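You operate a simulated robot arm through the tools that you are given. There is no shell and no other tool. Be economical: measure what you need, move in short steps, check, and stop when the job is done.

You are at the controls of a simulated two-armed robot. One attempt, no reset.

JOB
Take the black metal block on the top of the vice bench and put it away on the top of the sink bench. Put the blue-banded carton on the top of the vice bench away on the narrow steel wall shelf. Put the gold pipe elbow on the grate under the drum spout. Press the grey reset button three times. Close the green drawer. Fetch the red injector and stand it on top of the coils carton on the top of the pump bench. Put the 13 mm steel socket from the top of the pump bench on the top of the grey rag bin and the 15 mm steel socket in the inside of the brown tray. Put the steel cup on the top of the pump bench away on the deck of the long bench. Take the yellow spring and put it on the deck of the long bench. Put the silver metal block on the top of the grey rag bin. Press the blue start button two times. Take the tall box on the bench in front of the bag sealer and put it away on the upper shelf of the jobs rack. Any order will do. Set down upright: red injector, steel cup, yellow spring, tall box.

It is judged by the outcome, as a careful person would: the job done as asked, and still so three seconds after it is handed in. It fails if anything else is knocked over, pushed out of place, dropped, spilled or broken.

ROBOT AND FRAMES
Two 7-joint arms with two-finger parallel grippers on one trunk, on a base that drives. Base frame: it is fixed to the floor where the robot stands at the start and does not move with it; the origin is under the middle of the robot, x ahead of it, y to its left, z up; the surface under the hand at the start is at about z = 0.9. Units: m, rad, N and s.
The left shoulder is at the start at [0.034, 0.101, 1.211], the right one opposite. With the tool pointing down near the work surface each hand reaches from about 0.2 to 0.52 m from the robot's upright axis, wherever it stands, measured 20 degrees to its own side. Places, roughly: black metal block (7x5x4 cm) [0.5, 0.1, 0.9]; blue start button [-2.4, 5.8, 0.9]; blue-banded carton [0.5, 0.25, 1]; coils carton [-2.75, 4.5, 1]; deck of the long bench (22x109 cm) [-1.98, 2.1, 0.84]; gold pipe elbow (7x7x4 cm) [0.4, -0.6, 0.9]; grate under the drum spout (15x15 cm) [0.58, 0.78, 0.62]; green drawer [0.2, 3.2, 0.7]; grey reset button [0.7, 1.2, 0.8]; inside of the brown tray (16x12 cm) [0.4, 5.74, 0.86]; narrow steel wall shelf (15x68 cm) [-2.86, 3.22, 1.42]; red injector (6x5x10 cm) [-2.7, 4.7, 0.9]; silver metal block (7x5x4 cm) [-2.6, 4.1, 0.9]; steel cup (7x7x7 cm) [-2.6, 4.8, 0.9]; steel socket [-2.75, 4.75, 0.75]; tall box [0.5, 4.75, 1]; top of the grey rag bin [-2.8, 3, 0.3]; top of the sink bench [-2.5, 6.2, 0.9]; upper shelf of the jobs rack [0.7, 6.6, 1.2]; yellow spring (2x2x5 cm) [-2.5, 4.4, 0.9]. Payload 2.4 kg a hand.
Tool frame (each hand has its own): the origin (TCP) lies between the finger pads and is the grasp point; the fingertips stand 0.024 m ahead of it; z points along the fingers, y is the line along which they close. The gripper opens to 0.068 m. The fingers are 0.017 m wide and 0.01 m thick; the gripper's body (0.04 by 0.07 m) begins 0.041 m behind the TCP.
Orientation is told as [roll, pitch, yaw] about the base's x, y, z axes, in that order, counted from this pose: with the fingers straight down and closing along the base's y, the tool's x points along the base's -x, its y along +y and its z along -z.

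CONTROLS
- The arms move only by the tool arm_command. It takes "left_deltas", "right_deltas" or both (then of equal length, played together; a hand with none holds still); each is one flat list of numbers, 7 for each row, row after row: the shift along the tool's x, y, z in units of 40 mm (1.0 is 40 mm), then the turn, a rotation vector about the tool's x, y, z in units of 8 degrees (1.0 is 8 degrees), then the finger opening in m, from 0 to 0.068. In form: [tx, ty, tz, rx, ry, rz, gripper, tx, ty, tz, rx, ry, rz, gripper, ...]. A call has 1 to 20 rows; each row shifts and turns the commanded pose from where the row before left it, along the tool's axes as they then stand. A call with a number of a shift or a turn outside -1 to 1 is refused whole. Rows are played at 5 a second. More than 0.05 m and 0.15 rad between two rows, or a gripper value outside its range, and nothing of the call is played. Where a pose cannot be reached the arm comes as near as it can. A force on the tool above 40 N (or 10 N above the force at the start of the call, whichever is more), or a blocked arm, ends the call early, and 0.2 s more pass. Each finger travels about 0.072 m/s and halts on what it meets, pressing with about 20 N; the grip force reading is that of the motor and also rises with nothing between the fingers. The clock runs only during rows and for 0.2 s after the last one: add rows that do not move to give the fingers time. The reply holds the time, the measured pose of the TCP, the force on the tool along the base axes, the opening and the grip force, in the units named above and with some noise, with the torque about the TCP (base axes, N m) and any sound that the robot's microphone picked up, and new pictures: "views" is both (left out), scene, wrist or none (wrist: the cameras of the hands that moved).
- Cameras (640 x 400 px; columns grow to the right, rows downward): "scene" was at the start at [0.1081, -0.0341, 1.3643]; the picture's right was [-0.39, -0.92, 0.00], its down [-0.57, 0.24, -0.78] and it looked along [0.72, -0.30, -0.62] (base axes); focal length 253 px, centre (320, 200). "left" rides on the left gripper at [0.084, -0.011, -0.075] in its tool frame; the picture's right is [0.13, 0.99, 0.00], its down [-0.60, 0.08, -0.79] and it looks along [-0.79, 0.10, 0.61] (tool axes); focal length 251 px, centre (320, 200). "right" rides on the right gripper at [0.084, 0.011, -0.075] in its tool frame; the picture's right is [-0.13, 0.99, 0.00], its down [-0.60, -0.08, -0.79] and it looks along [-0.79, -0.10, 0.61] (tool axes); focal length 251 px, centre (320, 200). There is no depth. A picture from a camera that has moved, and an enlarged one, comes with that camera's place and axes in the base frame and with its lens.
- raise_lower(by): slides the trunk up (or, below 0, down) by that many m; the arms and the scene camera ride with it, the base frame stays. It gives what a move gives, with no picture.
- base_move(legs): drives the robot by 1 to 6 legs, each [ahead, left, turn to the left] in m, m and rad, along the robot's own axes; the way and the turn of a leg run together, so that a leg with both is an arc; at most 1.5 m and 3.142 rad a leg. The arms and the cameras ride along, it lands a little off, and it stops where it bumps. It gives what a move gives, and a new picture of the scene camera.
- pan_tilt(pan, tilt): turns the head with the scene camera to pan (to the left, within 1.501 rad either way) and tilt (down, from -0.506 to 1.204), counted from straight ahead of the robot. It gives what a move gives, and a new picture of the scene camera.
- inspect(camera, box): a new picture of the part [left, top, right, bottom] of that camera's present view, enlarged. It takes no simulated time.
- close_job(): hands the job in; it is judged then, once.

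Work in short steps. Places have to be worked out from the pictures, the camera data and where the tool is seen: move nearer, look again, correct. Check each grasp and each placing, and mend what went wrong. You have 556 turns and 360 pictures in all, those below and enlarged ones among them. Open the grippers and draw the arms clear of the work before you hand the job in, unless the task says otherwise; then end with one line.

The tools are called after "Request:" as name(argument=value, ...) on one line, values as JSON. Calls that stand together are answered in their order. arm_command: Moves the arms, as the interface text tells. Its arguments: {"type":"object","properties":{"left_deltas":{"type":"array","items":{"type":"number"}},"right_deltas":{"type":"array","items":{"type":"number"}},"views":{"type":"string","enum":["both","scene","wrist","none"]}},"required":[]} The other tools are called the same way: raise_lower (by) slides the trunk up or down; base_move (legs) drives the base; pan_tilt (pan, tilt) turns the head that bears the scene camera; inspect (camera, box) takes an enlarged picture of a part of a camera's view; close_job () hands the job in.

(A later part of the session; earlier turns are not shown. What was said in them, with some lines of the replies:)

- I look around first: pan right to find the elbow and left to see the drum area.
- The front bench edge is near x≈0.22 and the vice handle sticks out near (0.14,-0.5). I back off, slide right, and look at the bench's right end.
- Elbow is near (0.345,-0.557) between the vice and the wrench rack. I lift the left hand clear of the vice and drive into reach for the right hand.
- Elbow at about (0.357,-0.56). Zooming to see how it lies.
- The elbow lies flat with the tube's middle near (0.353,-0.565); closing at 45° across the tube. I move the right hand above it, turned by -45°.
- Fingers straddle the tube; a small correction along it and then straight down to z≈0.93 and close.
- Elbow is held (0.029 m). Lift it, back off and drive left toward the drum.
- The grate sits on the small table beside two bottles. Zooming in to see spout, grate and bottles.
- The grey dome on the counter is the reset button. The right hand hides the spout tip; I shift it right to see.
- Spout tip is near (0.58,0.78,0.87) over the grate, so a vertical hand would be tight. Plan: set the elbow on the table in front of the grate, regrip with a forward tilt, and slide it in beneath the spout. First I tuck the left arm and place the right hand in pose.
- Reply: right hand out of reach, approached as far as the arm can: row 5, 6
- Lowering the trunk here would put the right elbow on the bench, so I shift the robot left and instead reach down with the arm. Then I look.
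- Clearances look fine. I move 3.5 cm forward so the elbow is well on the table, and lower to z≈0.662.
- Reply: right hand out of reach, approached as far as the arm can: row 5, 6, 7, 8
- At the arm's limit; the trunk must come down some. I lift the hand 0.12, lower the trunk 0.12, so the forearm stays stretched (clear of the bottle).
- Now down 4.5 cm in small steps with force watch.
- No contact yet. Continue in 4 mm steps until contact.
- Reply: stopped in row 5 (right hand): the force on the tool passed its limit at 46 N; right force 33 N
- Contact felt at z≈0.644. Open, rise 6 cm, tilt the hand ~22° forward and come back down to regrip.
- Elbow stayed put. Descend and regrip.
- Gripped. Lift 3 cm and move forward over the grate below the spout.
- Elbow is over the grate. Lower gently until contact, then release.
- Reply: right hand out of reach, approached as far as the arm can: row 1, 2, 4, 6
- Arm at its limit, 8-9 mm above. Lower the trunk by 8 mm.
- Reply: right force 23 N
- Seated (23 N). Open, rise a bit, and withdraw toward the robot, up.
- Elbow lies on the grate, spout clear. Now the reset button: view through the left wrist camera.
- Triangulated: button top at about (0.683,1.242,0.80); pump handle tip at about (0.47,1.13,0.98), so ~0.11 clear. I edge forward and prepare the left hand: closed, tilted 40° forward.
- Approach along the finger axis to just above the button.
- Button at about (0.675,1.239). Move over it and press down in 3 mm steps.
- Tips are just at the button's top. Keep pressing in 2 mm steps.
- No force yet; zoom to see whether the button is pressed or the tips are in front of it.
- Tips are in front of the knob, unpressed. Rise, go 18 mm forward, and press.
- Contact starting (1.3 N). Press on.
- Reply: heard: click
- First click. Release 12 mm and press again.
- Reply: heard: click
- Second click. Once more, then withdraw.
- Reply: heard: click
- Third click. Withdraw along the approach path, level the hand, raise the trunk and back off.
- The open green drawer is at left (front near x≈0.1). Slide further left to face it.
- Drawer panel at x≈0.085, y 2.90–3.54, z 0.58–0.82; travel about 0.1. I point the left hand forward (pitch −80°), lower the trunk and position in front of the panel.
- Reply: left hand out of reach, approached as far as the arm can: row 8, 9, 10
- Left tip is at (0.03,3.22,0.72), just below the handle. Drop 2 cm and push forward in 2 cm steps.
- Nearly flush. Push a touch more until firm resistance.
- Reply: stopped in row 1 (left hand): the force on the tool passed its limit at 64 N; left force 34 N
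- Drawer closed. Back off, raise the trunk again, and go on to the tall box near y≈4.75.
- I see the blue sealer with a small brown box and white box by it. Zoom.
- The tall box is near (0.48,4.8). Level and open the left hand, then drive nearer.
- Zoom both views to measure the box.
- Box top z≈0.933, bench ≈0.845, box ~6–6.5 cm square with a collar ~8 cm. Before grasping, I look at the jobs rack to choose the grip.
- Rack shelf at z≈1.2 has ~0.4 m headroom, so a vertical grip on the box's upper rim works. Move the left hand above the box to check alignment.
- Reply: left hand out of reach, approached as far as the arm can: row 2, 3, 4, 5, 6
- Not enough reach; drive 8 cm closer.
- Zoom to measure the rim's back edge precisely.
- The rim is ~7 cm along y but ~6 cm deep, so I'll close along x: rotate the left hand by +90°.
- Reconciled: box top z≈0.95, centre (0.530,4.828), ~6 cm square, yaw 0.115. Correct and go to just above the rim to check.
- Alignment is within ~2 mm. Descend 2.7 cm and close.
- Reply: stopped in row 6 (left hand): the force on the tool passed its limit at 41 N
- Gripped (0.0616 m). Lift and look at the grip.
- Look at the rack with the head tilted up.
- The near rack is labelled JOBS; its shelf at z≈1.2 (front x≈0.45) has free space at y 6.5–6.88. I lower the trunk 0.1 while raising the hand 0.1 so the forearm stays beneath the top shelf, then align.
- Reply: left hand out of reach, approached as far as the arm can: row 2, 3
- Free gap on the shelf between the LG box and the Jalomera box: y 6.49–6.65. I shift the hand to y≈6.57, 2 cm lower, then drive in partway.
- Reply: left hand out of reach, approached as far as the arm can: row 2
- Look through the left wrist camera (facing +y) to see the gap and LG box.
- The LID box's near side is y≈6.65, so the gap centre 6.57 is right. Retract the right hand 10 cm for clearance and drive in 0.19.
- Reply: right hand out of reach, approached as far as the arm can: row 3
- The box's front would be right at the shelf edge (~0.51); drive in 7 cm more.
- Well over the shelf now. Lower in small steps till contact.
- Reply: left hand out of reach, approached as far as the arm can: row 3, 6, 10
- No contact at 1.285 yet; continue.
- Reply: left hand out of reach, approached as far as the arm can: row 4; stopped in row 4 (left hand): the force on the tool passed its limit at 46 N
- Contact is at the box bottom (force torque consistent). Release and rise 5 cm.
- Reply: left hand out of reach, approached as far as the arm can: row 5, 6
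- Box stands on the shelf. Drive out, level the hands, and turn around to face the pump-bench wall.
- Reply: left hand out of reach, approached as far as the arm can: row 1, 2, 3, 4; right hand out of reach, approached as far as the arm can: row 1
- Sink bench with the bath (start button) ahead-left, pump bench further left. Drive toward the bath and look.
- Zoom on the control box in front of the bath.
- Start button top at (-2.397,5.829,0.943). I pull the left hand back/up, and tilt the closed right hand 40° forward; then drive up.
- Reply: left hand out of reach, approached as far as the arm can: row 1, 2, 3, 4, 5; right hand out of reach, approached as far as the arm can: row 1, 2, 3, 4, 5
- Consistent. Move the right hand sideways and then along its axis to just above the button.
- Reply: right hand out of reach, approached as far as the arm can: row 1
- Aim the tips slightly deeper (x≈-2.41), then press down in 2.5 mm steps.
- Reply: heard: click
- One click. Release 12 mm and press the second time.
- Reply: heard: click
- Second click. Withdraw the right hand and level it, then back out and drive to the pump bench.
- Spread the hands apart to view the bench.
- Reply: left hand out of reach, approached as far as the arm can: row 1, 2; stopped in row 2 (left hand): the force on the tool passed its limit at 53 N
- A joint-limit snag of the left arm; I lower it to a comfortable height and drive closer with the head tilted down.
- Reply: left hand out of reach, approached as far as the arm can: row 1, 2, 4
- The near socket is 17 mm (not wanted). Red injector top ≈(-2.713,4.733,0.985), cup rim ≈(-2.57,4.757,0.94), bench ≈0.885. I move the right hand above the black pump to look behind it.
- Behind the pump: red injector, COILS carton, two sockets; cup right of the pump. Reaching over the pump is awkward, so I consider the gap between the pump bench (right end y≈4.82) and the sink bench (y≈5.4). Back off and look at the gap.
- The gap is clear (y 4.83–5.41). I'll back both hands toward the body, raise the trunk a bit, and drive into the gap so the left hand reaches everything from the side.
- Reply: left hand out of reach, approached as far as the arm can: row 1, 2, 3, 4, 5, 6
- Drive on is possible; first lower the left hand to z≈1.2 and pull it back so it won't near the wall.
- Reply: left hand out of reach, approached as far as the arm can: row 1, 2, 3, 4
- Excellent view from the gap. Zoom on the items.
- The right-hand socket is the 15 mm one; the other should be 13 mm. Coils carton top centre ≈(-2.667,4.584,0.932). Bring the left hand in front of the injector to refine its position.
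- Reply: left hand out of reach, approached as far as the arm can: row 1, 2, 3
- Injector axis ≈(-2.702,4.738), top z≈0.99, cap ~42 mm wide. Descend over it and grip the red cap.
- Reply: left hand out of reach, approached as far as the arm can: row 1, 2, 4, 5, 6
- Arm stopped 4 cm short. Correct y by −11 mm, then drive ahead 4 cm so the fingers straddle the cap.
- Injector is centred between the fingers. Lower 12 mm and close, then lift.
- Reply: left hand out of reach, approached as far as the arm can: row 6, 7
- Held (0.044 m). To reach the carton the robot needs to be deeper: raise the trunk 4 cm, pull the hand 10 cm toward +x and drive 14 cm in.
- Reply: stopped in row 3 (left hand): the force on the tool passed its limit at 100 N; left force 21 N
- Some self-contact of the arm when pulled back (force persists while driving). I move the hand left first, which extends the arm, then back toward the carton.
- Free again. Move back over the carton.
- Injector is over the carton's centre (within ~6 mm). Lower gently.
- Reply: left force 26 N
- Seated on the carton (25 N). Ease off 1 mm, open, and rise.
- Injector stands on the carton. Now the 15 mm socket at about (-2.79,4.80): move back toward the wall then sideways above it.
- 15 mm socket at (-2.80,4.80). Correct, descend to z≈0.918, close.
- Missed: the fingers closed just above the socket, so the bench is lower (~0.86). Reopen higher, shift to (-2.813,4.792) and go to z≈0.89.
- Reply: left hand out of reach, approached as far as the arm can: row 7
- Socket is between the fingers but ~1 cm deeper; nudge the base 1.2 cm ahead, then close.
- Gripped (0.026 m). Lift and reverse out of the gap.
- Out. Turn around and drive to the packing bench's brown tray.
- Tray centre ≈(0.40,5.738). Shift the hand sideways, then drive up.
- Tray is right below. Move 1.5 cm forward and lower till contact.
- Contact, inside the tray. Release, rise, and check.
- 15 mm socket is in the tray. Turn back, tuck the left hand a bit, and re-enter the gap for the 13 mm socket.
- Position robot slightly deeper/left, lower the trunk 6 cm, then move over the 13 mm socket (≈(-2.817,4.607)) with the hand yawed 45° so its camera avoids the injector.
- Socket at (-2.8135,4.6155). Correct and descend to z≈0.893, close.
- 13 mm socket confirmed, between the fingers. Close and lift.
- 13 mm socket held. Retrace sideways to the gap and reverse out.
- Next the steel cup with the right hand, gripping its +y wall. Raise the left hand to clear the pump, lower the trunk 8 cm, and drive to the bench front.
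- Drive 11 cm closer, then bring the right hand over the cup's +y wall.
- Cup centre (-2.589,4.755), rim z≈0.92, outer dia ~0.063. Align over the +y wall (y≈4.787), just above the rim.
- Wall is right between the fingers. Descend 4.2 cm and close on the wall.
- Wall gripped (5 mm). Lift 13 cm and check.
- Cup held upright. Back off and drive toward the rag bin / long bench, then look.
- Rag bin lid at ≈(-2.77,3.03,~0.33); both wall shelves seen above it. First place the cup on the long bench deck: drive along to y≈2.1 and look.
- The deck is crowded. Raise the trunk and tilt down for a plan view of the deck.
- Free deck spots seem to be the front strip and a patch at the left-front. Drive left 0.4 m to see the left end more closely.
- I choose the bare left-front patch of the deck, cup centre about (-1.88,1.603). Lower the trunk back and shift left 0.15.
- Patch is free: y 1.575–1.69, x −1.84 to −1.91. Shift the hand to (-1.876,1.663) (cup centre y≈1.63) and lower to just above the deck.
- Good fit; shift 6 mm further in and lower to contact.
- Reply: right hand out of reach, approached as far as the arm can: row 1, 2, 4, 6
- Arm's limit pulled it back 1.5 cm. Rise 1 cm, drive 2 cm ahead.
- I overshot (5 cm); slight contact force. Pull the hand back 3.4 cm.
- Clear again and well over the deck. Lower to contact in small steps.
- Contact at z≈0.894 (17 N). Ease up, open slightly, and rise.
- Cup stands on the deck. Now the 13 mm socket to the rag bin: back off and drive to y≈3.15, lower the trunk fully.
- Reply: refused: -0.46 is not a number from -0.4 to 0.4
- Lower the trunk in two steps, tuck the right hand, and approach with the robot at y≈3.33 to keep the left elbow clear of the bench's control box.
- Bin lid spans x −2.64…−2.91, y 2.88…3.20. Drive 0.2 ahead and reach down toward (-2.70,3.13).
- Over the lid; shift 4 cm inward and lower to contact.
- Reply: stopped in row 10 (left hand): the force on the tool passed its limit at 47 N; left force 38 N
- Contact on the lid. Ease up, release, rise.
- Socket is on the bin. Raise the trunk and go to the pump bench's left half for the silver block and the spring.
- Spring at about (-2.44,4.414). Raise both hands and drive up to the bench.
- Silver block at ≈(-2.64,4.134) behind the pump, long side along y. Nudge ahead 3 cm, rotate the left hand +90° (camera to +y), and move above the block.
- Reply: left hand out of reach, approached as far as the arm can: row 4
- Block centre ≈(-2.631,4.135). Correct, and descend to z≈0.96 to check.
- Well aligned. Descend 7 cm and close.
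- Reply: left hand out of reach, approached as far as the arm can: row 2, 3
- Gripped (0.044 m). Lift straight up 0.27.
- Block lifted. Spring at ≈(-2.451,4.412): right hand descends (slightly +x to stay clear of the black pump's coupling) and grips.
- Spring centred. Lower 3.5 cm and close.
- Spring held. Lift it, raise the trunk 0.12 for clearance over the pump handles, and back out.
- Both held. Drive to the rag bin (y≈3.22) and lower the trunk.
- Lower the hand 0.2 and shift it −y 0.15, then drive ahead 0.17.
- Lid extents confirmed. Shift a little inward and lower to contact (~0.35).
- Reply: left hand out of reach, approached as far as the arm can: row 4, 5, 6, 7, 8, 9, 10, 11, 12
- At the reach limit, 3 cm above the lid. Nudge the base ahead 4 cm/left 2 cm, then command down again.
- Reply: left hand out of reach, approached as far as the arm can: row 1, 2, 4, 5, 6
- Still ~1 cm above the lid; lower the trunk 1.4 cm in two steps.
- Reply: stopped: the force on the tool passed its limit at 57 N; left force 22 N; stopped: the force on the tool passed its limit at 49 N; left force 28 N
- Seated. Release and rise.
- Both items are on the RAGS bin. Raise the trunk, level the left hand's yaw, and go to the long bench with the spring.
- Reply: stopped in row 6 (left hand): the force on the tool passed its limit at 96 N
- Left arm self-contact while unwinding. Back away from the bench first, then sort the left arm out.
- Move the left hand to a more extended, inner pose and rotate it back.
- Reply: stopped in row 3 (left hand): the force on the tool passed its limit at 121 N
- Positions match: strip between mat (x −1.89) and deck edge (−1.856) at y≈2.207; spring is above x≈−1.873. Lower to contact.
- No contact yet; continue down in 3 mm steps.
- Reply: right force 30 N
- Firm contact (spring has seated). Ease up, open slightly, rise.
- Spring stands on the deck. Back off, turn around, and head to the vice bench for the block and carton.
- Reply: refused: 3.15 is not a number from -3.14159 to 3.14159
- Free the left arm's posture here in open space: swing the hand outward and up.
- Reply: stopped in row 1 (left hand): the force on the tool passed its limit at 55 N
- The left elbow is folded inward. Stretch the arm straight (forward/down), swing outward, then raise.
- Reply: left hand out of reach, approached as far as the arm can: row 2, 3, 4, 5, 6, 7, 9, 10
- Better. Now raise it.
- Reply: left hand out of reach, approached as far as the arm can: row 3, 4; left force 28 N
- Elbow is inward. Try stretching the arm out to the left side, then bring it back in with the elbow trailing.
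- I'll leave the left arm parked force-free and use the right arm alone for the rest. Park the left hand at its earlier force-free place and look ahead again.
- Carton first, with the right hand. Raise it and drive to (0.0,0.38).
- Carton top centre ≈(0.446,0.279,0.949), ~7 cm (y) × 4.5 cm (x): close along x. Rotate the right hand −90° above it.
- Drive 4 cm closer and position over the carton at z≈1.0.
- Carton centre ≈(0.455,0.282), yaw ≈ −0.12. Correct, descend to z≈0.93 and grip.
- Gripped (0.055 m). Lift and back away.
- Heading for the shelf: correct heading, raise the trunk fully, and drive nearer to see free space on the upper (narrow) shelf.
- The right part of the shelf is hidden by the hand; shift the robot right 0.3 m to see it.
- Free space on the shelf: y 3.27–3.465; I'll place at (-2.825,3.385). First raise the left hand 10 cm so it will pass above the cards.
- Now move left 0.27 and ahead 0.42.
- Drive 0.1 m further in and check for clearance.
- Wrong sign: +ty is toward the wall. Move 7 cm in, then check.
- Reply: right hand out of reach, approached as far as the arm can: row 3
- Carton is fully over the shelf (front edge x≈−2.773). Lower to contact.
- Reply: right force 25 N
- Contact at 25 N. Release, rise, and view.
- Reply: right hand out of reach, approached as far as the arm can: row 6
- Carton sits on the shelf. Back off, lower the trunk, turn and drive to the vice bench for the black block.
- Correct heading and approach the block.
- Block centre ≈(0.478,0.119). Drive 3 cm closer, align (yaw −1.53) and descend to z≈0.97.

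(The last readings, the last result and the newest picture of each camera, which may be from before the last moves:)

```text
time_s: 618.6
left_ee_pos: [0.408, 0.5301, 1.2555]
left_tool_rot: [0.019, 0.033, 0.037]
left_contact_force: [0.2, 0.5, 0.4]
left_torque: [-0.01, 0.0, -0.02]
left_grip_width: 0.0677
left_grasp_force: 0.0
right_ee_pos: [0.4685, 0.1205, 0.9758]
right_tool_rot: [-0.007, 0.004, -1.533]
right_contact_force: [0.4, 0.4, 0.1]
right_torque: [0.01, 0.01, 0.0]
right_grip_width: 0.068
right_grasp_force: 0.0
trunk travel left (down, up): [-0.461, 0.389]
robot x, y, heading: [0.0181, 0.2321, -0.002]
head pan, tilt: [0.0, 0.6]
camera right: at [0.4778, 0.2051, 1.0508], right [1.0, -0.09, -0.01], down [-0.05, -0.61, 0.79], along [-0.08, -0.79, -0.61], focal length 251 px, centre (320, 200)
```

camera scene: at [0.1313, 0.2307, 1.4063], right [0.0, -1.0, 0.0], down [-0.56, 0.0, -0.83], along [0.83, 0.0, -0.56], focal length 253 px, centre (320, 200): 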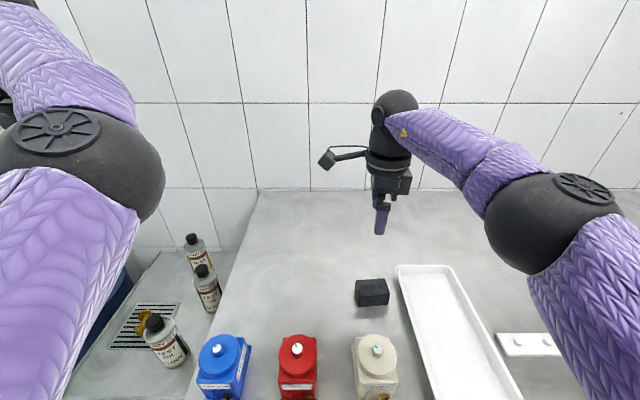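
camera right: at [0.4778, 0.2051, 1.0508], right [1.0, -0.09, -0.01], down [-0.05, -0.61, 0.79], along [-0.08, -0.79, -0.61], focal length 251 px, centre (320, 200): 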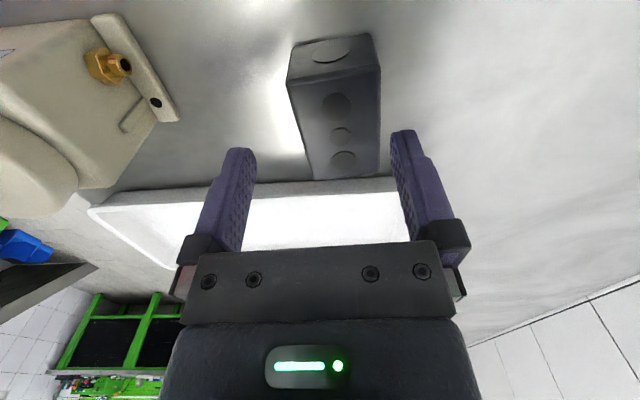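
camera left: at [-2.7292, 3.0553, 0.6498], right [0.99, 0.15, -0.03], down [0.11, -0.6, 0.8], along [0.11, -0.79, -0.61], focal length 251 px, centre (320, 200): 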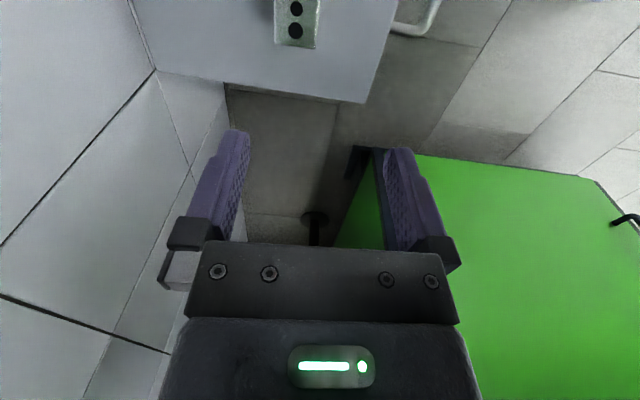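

Small correction and descend, close on the block.

Request:
arm_command(right_deltas=[-0.09, 0.28, 0, 0, 0, -0.25, 0.068, 0, 0, 0.5, 0, 0, 0, 0.068, 0, 0, 0.5, 0, 0, 0, 0.068, 0, 0, 0.15, 0, 0, 0, 0.068, 0, 0, 0, 0, 0, 0, 0.01, 0, 0, 0, 0, 0, 0, 0.01, 0, 0, 0, 0, 0, 0, 0.01, 0, 0, 0, 0, 0, 0, 0.01, 0, 0, -0.5, 0, 0, 0, 0.01, 0, 0, -0.9, 0, 0, 0, 0.01, 0, 0, -0.9, 0, 0, 0, 0.01, 0, 0, -0.9, 0, 0, 0, 0.01, 0, 0, -0.9, 0, 0, 0, 0.01], views="wrist")

```text
time_s: 621.4
left_ee_pos: [0.4075, 0.5305, 1.2553]
left_tool_rot: [0.02, 0.034, 0.036]
left_contact_force: [0.0, 0.3, 0.4]
left_torque: [0.02, 0.0, 0.04]
left_grip_width: 0.0679
left_grasp_force: 0.0
right_ee_pos: [0.4796, 0.1181, 1.0941]
right_tool_rot: [-0.007, 0.004, -1.497]
right_contact_force: [0.0, -0.3, -2.4]
right_torque: [0.01, 0.0, -0.04]
right_grip_width: 0.0437
right_grasp_force: 20.2
trunk travel left (down, up): [-0.461, 0.389]
robot x, y, heading: [0.0193, 0.2327, 0.004]
head pan, tilt: [0.0, 0.6]
camera right: at [0.4865, 0.2037, 1.17], right [1.0, -0.06, -0.01], down [-0.03, -0.61, 0.79], along [-0.05, -0.79, -0.61], focal length 251 px, centre (320, 200)
```

right: 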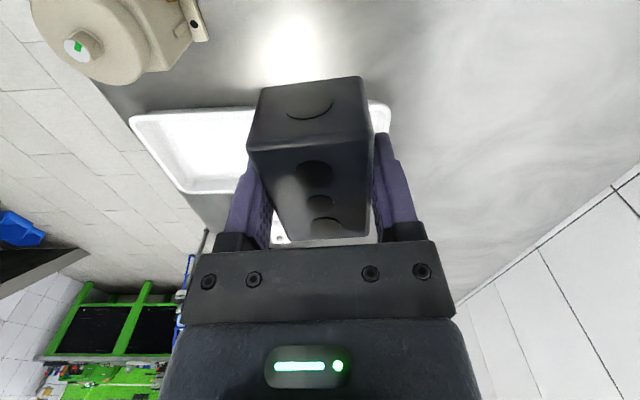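

Black block held. Back off, turn around and drive to the sink bench.

Request:
base_move(legs=[[-0.95, 0, 0], [0, 0, 3.14], [0, -1.4, 0], [0, -1.4, 0], [0, -1.4, 0], [0, -1.4, 0]])

```text
time_s: 660.0
left_ee_pos: [-1.5233, 5.5307, 1.2565]
left_tool_rot: [0.019, 0.039, -3.064]
left_contact_force: [0.1, 0.5, 0.3]
left_torque: [-0.02, -0.02, -0.03]
left_grip_width: 0.0679
left_grasp_force: 0.2
right_ee_pos: [-1.6138, 5.9387, 1.0945]
right_tool_rot: [-0.008, 0.004, 1.684]
right_contact_force: [-0.1, -0.2, -3.0]
right_torque: [-0.03, -0.03, 0.0]
right_grip_width: 0.0437
right_grasp_force: 19.4
trunk travel left (down, up): [-0.461, 0.389]
robot x, y, heading: [-1.1485, 5.8455, -3.099]
head pan, tilt: [0.0, 0.6]
camera scene: at [-1.2603, 5.8398, 1.4063], right [-0.04, 1.0, 0.0], down [0.56, 0.02, -0.82], along [-0.82, -0.04, -0.57], focal length 253 px, centre (320, 200)
```

scene: 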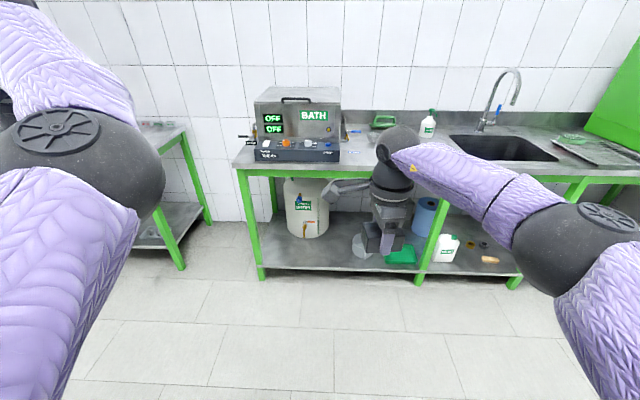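

Request:
base_move(legs=[[0, 0, -0.043], [0.5, -0.1, 0]])

Request:
inspect(camera="scene", box=[260, 130, 560, 310])

```text
time_s: 663.4
left_ee_pos: [-2.035, 5.6476, 1.2549]
left_tool_rot: [0.02, 0.036, -3.107]
left_contact_force: [-0.3, 0.3, -0.9]
left_torque: [0.01, -0.02, 0.0]
left_grip_width: 0.0677
left_grasp_force: 0.0
right_ee_pos: [-2.1068, 6.0606, 1.0935]
right_tool_rot: [-0.008, 0.003, 1.64]
right_contact_force: [-1.3, -0.2, -2.5]
right_torque: [0.0, -0.01, -0.04]
right_grip_width: 0.0439
right_grasp_force: 20.0
trunk travel left (down, up): [-0.461, 0.389]
robot x, y, heading: [-1.6469, 5.9439, 3.141]
head pan, tilt: [0.0, 0.6]
camera scene: at [-1.7581, 5.9451, 1.4062], right [0.0, 1.0, 0.0], down [0.57, 0.0, -0.82], along [-0.82, 0.0, -0.57], focal length 253 px, centre (320, 200)
```

scene: 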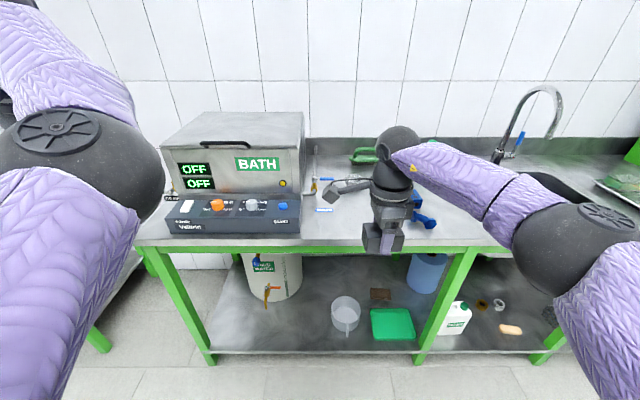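

```text
2.13 times, centred on (410, 220) of scene
camera zoom: at [-1.7581, 5.9451, 1.4062], right [0.0, 1.0, 0.0], down [0.57, 0.0, -0.82], along [-0.82, 0.0, -0.57], focal length 539 px, centre (128, 157)
```

zoom: 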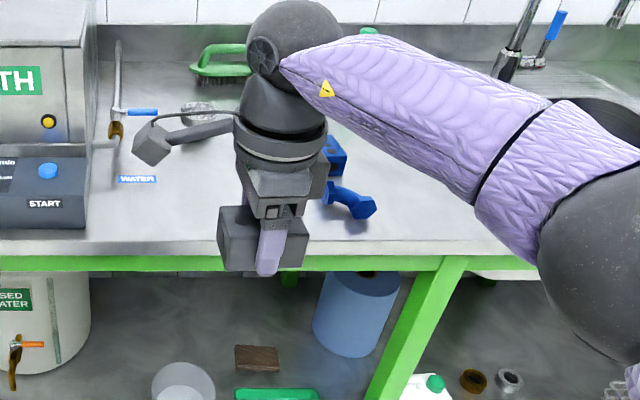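

Free spot at about (-2.37,6.07). Drive ahead 0.265.

Request:
base_move(legs=[[0.265, 0, 0]])

Request:
inspect(camera="right", box=[0, 0, 640, 400])

```text
time_s: 665.4
left_ee_pos: [-2.3146, 5.6518, 1.2552]
left_tool_rot: [0.019, 0.038, -3.116]
left_contact_force: [-0.7, -0.4, 0.5]
left_torque: [-0.03, -0.05, 0.01]
left_grip_width: 0.0682
left_grasp_force: 0.0
right_ee_pos: [-2.3816, 6.0663, 1.0934]
right_tool_rot: [-0.008, 0.004, 1.631]
right_contact_force: [0.2, -0.7, -2.5]
right_torque: [0.04, 0.0, -0.02]
right_grip_width: 0.0438
right_grasp_force: 20.2
trunk travel left (down, up): [-0.461, 0.389]
robot x, y, heading: [-1.9226, 5.9477, 3.136]
head pan, tilt: [0.0, 0.6]
camera scene: at [-2.0337, 5.9474, 1.4062], right [0.01, 1.0, 0.0], down [0.57, -0.01, -0.82], along [-0.82, 0.01, -0.57], focal length 253 px, centre (320, 200)
```

scene: 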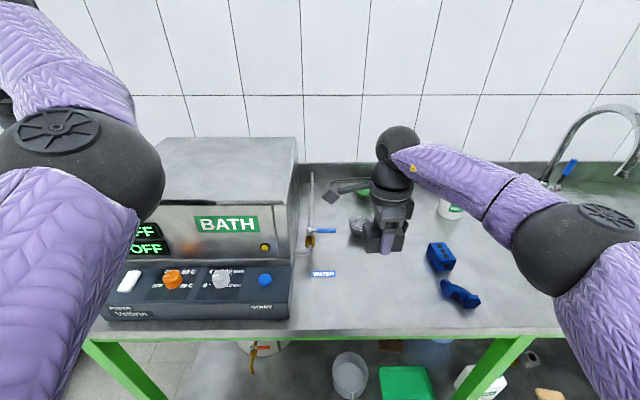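

```text
1.00 times, centred on (320, 200) of right (not enlarged: the box is as wide or as high as the picture)
camera zoom: at [-2.3873, 5.9815, 1.1692], right [-1.0, 0.07, -0.01], down [0.03, 0.61, 0.79], along [0.06, 0.79, -0.61], focal length 251 px, centre (320, 200)
```

zoom: 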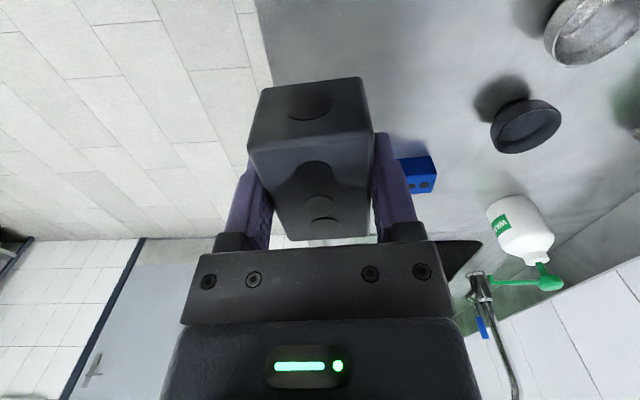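

Clear below. Lower to contact.

Request:
arm_command(right_deltas=[0, 0.2, 0.9, 0, 0, 0, 0.01, 0, 0, 0.9, 0, 0, 0, 0.01, 0, 0, 0.9, 0, 0, 0, 0.01, 0, 0, 0.7, 0, 0, 0, 0.01, 0, 0, 0.2, 0, 0, 0, 0.01, 0, 0, 0.12, 0, 0, 0, 0.01, 0, 0, 0.12, 0, 0, 0, 0.01, 0, 0, 0.12, 0, 0, 0, 0.01, 0, 0, 0.12, 0, 0, 0, 0.01, 0, 0, 0.12, 0, 0, 0, 0.01, 0, 0, 0.12, 0, 0, 0, 0.01, 0, 0, 0.12, 0, 0, 0, 0.01], views="none")

```text
time_s: 668.0
left_ee_pos: [-2.3135, 5.653, 1.255]
left_tool_rot: [0.019, 0.037, -3.117]
left_contact_force: [0.4, -0.1, 0.4]
left_torque: [0.03, 0.0, -0.03]
left_grip_width: 0.068
left_grasp_force: 0.1
right_ee_pos: [-2.3778, 6.0647, 0.9166]
right_tool_rot: [-0.007, 0.003, 1.631]
right_contact_force: [0.1, 0.3, -2.8]
right_torque: [-0.04, -0.02, 0.01]
right_grip_width: 0.0438
right_grasp_force: 19.8
right hand out of reach, approached as far as the arm can: row 9, 11
trunk travel left (down, up): [-0.461, 0.389]
robot x, y, heading: [-1.924, 5.9457, 3.135]
head pan, tilt: [0.0, 0.6]
```

No contact yet, arm near its limit: nudge ahead 3 cm and continue.

Request:
base_move(legs=[[0.03, 0, 0]])

Request:
arm_command(right_deltas=[0, 0, 0.12, 0, 0, 0, 0.01, 0, 0, 0.12, 0, 0, 0, 0.01, 0, 0, 0.12, 0, 0, 0, 0.01, 0, 0, 0.12, 0, 0, 0, 0.01, 0, 0, 0.12, 0, 0, 0, 0.01, 0, 0, 0.12, 0, 0, 0, 0.01, 0, 0, 0.12, 0, 0, 0, 0.01, 0, 0, 0.12, 0, 0, 0, 0.01], views="wrist")

```text
time_s: 668.8
left_ee_pos: [-2.3409, 5.6517, 1.2556]
left_tool_rot: [0.018, 0.036, -3.117]
left_contact_force: [-0.2, -0.1, 0.9]
left_torque: [-0.03, -0.03, 0.01]
left_grip_width: 0.0679
left_grasp_force: 0.1
right_ee_pos: [-2.408, 6.0656, 0.9147]
right_tool_rot: [-0.008, 0.003, 1.632]
right_contact_force: [-0.1, 0.2, -2.4]
right_torque: [0.02, -0.03, 0.0]
right_grip_width: 0.0436
right_grasp_force: 20.5
trunk travel left (down, up): [-0.461, 0.389]
robot x, y, heading: [-1.9496, 5.9461, 3.129]
head pan, tilt: [0.0, 0.6]
camera scene: at [-2.0638, 5.9476, 1.4061], right [0.01, 1.0, 0.0], down [0.57, -0.01, -0.82], along [-0.82, 0.01, -0.57], focal length 253 px, centre (320, 200)
```

scene: 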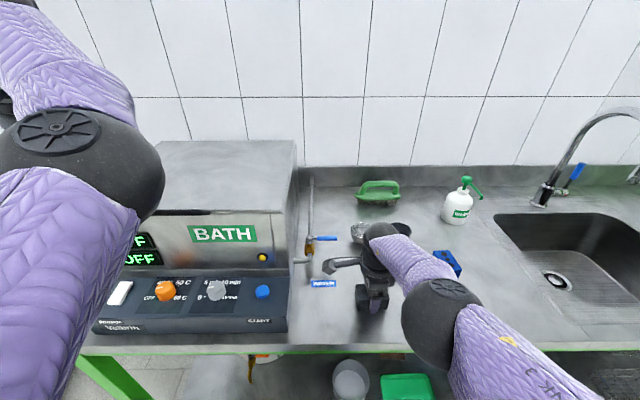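

```text
time_s: 669.6
left_ee_pos: [-2.3398, 5.6516, 1.2558]
left_tool_rot: [0.018, 0.036, -3.115]
left_contact_force: [0.5, -1.3, 0.2]
left_torque: [-0.01, 0.01, 0.01]
left_grip_width: 0.068
left_grasp_force: 0.0
right_ee_pos: [-2.4045, 6.0667, 0.9074]
right_tool_rot: [0.002, 0.002, 1.633]
right_contact_force: [4.9, 0.0, 16.9]
right_torque: [0.26, -0.43, -0.07]
right_grip_width: 0.0439
right_grasp_force: 19.8
right hand out of reach, approached as far as the arm can: row 2, 4
trunk travel left (down, up): [-0.461, 0.389]
robot x, y, heading: [-1.9512, 5.9501, 3.131]
head pan, tilt: [0.0, 0.6]
stopped in row 4 (right hand): the force on the tool passed its limit at 47 N (the readings are from after the stop); the commanded pose is now the measured one
camera right: at [-2.4089, 5.9823, 0.9833], right [-1.0, 0.07, 0.0], down [0.04, 0.61, 0.79], along [0.05, 0.79, -0.61], focal length 251 px, centre (320, 200)
```

right: 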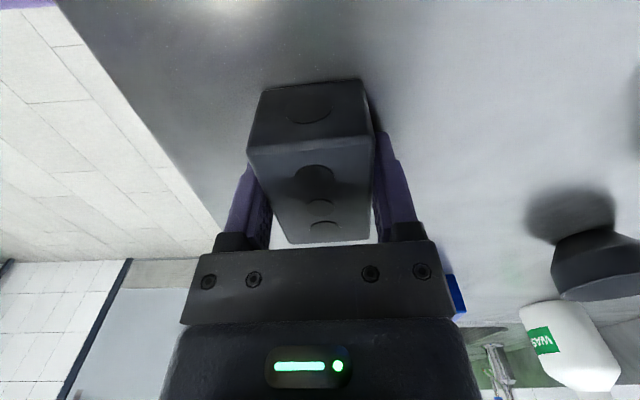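

Seated. Release, rise, and check.

Request:
arm_command(right_deltas=[0, 0, -0.05, 0, 0, 0, 0.044, 0, 0, 0, 0, 0, 0, 0.066, 0, 0, 0, 0, 0, 0, 0.066, 0, 0, -0.4, 0, 0, 0, 0.066, 0, 0, -0.9, 0, 0, 0, 0.066, 0, 0, -0.9, 0, 0, 0, 0.066, 0, 0, -0.9, 0, 0, 0, 0.066, 0, 0, -0.9, 0, 0, 0, 0.066], views="wrist")

Request:
base_move(legs=[[-0.5, 0, 0]])

```text
time_s: 671.4
left_ee_pos: [-2.3419, 5.6523, 1.2549]
left_tool_rot: [0.019, 0.033, -3.114]
left_contact_force: [0.1, 0.0, 0.2]
left_torque: [0.03, 0.03, -0.01]
left_grip_width: 0.0684
left_grasp_force: 0.1
right_ee_pos: [-2.4048, 6.0635, 1.0667]
right_tool_rot: [0.0, 0.004, 1.632]
right_contact_force: [-1.2, 0.6, 0.5]
right_torque: [0.02, 0.0, -0.02]
right_grip_width: 0.0663
right_grasp_force: 0.0
trunk travel left (down, up): [-0.461, 0.389]
robot x, y, heading: [-1.951, 5.9462, 3.133]
head pan, tilt: [0.0, 0.6]
camera right: at [-2.41, 5.9809, 1.1432], right [-1.0, 0.07, 0.0], down [0.04, 0.61, 0.79], along [0.05, 0.79, -0.61], focal length 251 px, centre (320, 200)
```

right: 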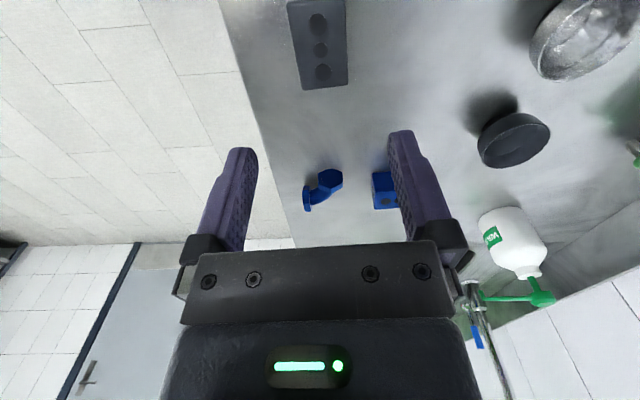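

```text
time_s: 674.4
left_ee_pos: [-1.8439, 5.6492, 1.2546]
left_tool_rot: [0.019, 0.033, -3.126]
left_contact_force: [0.5, 0.3, -0.9]
left_torque: [-0.02, -0.03, -0.04]
left_grip_width: 0.0681
left_grasp_force: 0.0
right_ee_pos: [-1.9017, 6.063, 1.0681]
right_tool_rot: [0.001, 0.003, 1.621]
right_contact_force: [0.2, 0.3, 0.3]
right_torque: [0.03, 0.01, -0.01]
right_grip_width: 0.066
right_grasp_force: 0.1
trunk travel left (down, up): [-0.461, 0.389]
robot x, y, heading: [-1.4485, 5.9383, 3.119]
head pan, tilt: [0.0, 0.6]
camera scene: at [-1.5605, 5.9413, 1.4063], right [0.02, 1.0, 0.0], down [0.56, -0.01, -0.83], along [-0.82, 0.02, -0.56], focal length 253 px, centre (320, 200)
```

scene: 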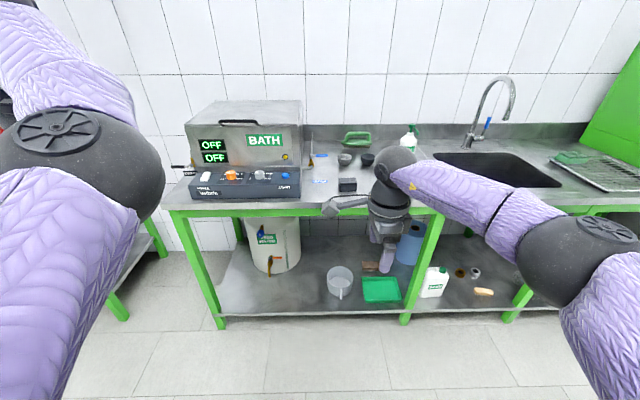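

Everything has been placed, the buttons have clicked three and two times, and both hands are open and clear of the benches. Handing in.

Request:
close_job()

```text
The job is handed in.
```

I did every step of the job as asked and handed it in; both grippers are open and clear of the benches. The drawer, elbow, bin, tray, shelf and bench placings looked right in the last pictures I had of them. I took no final round of pictures just before handing in.
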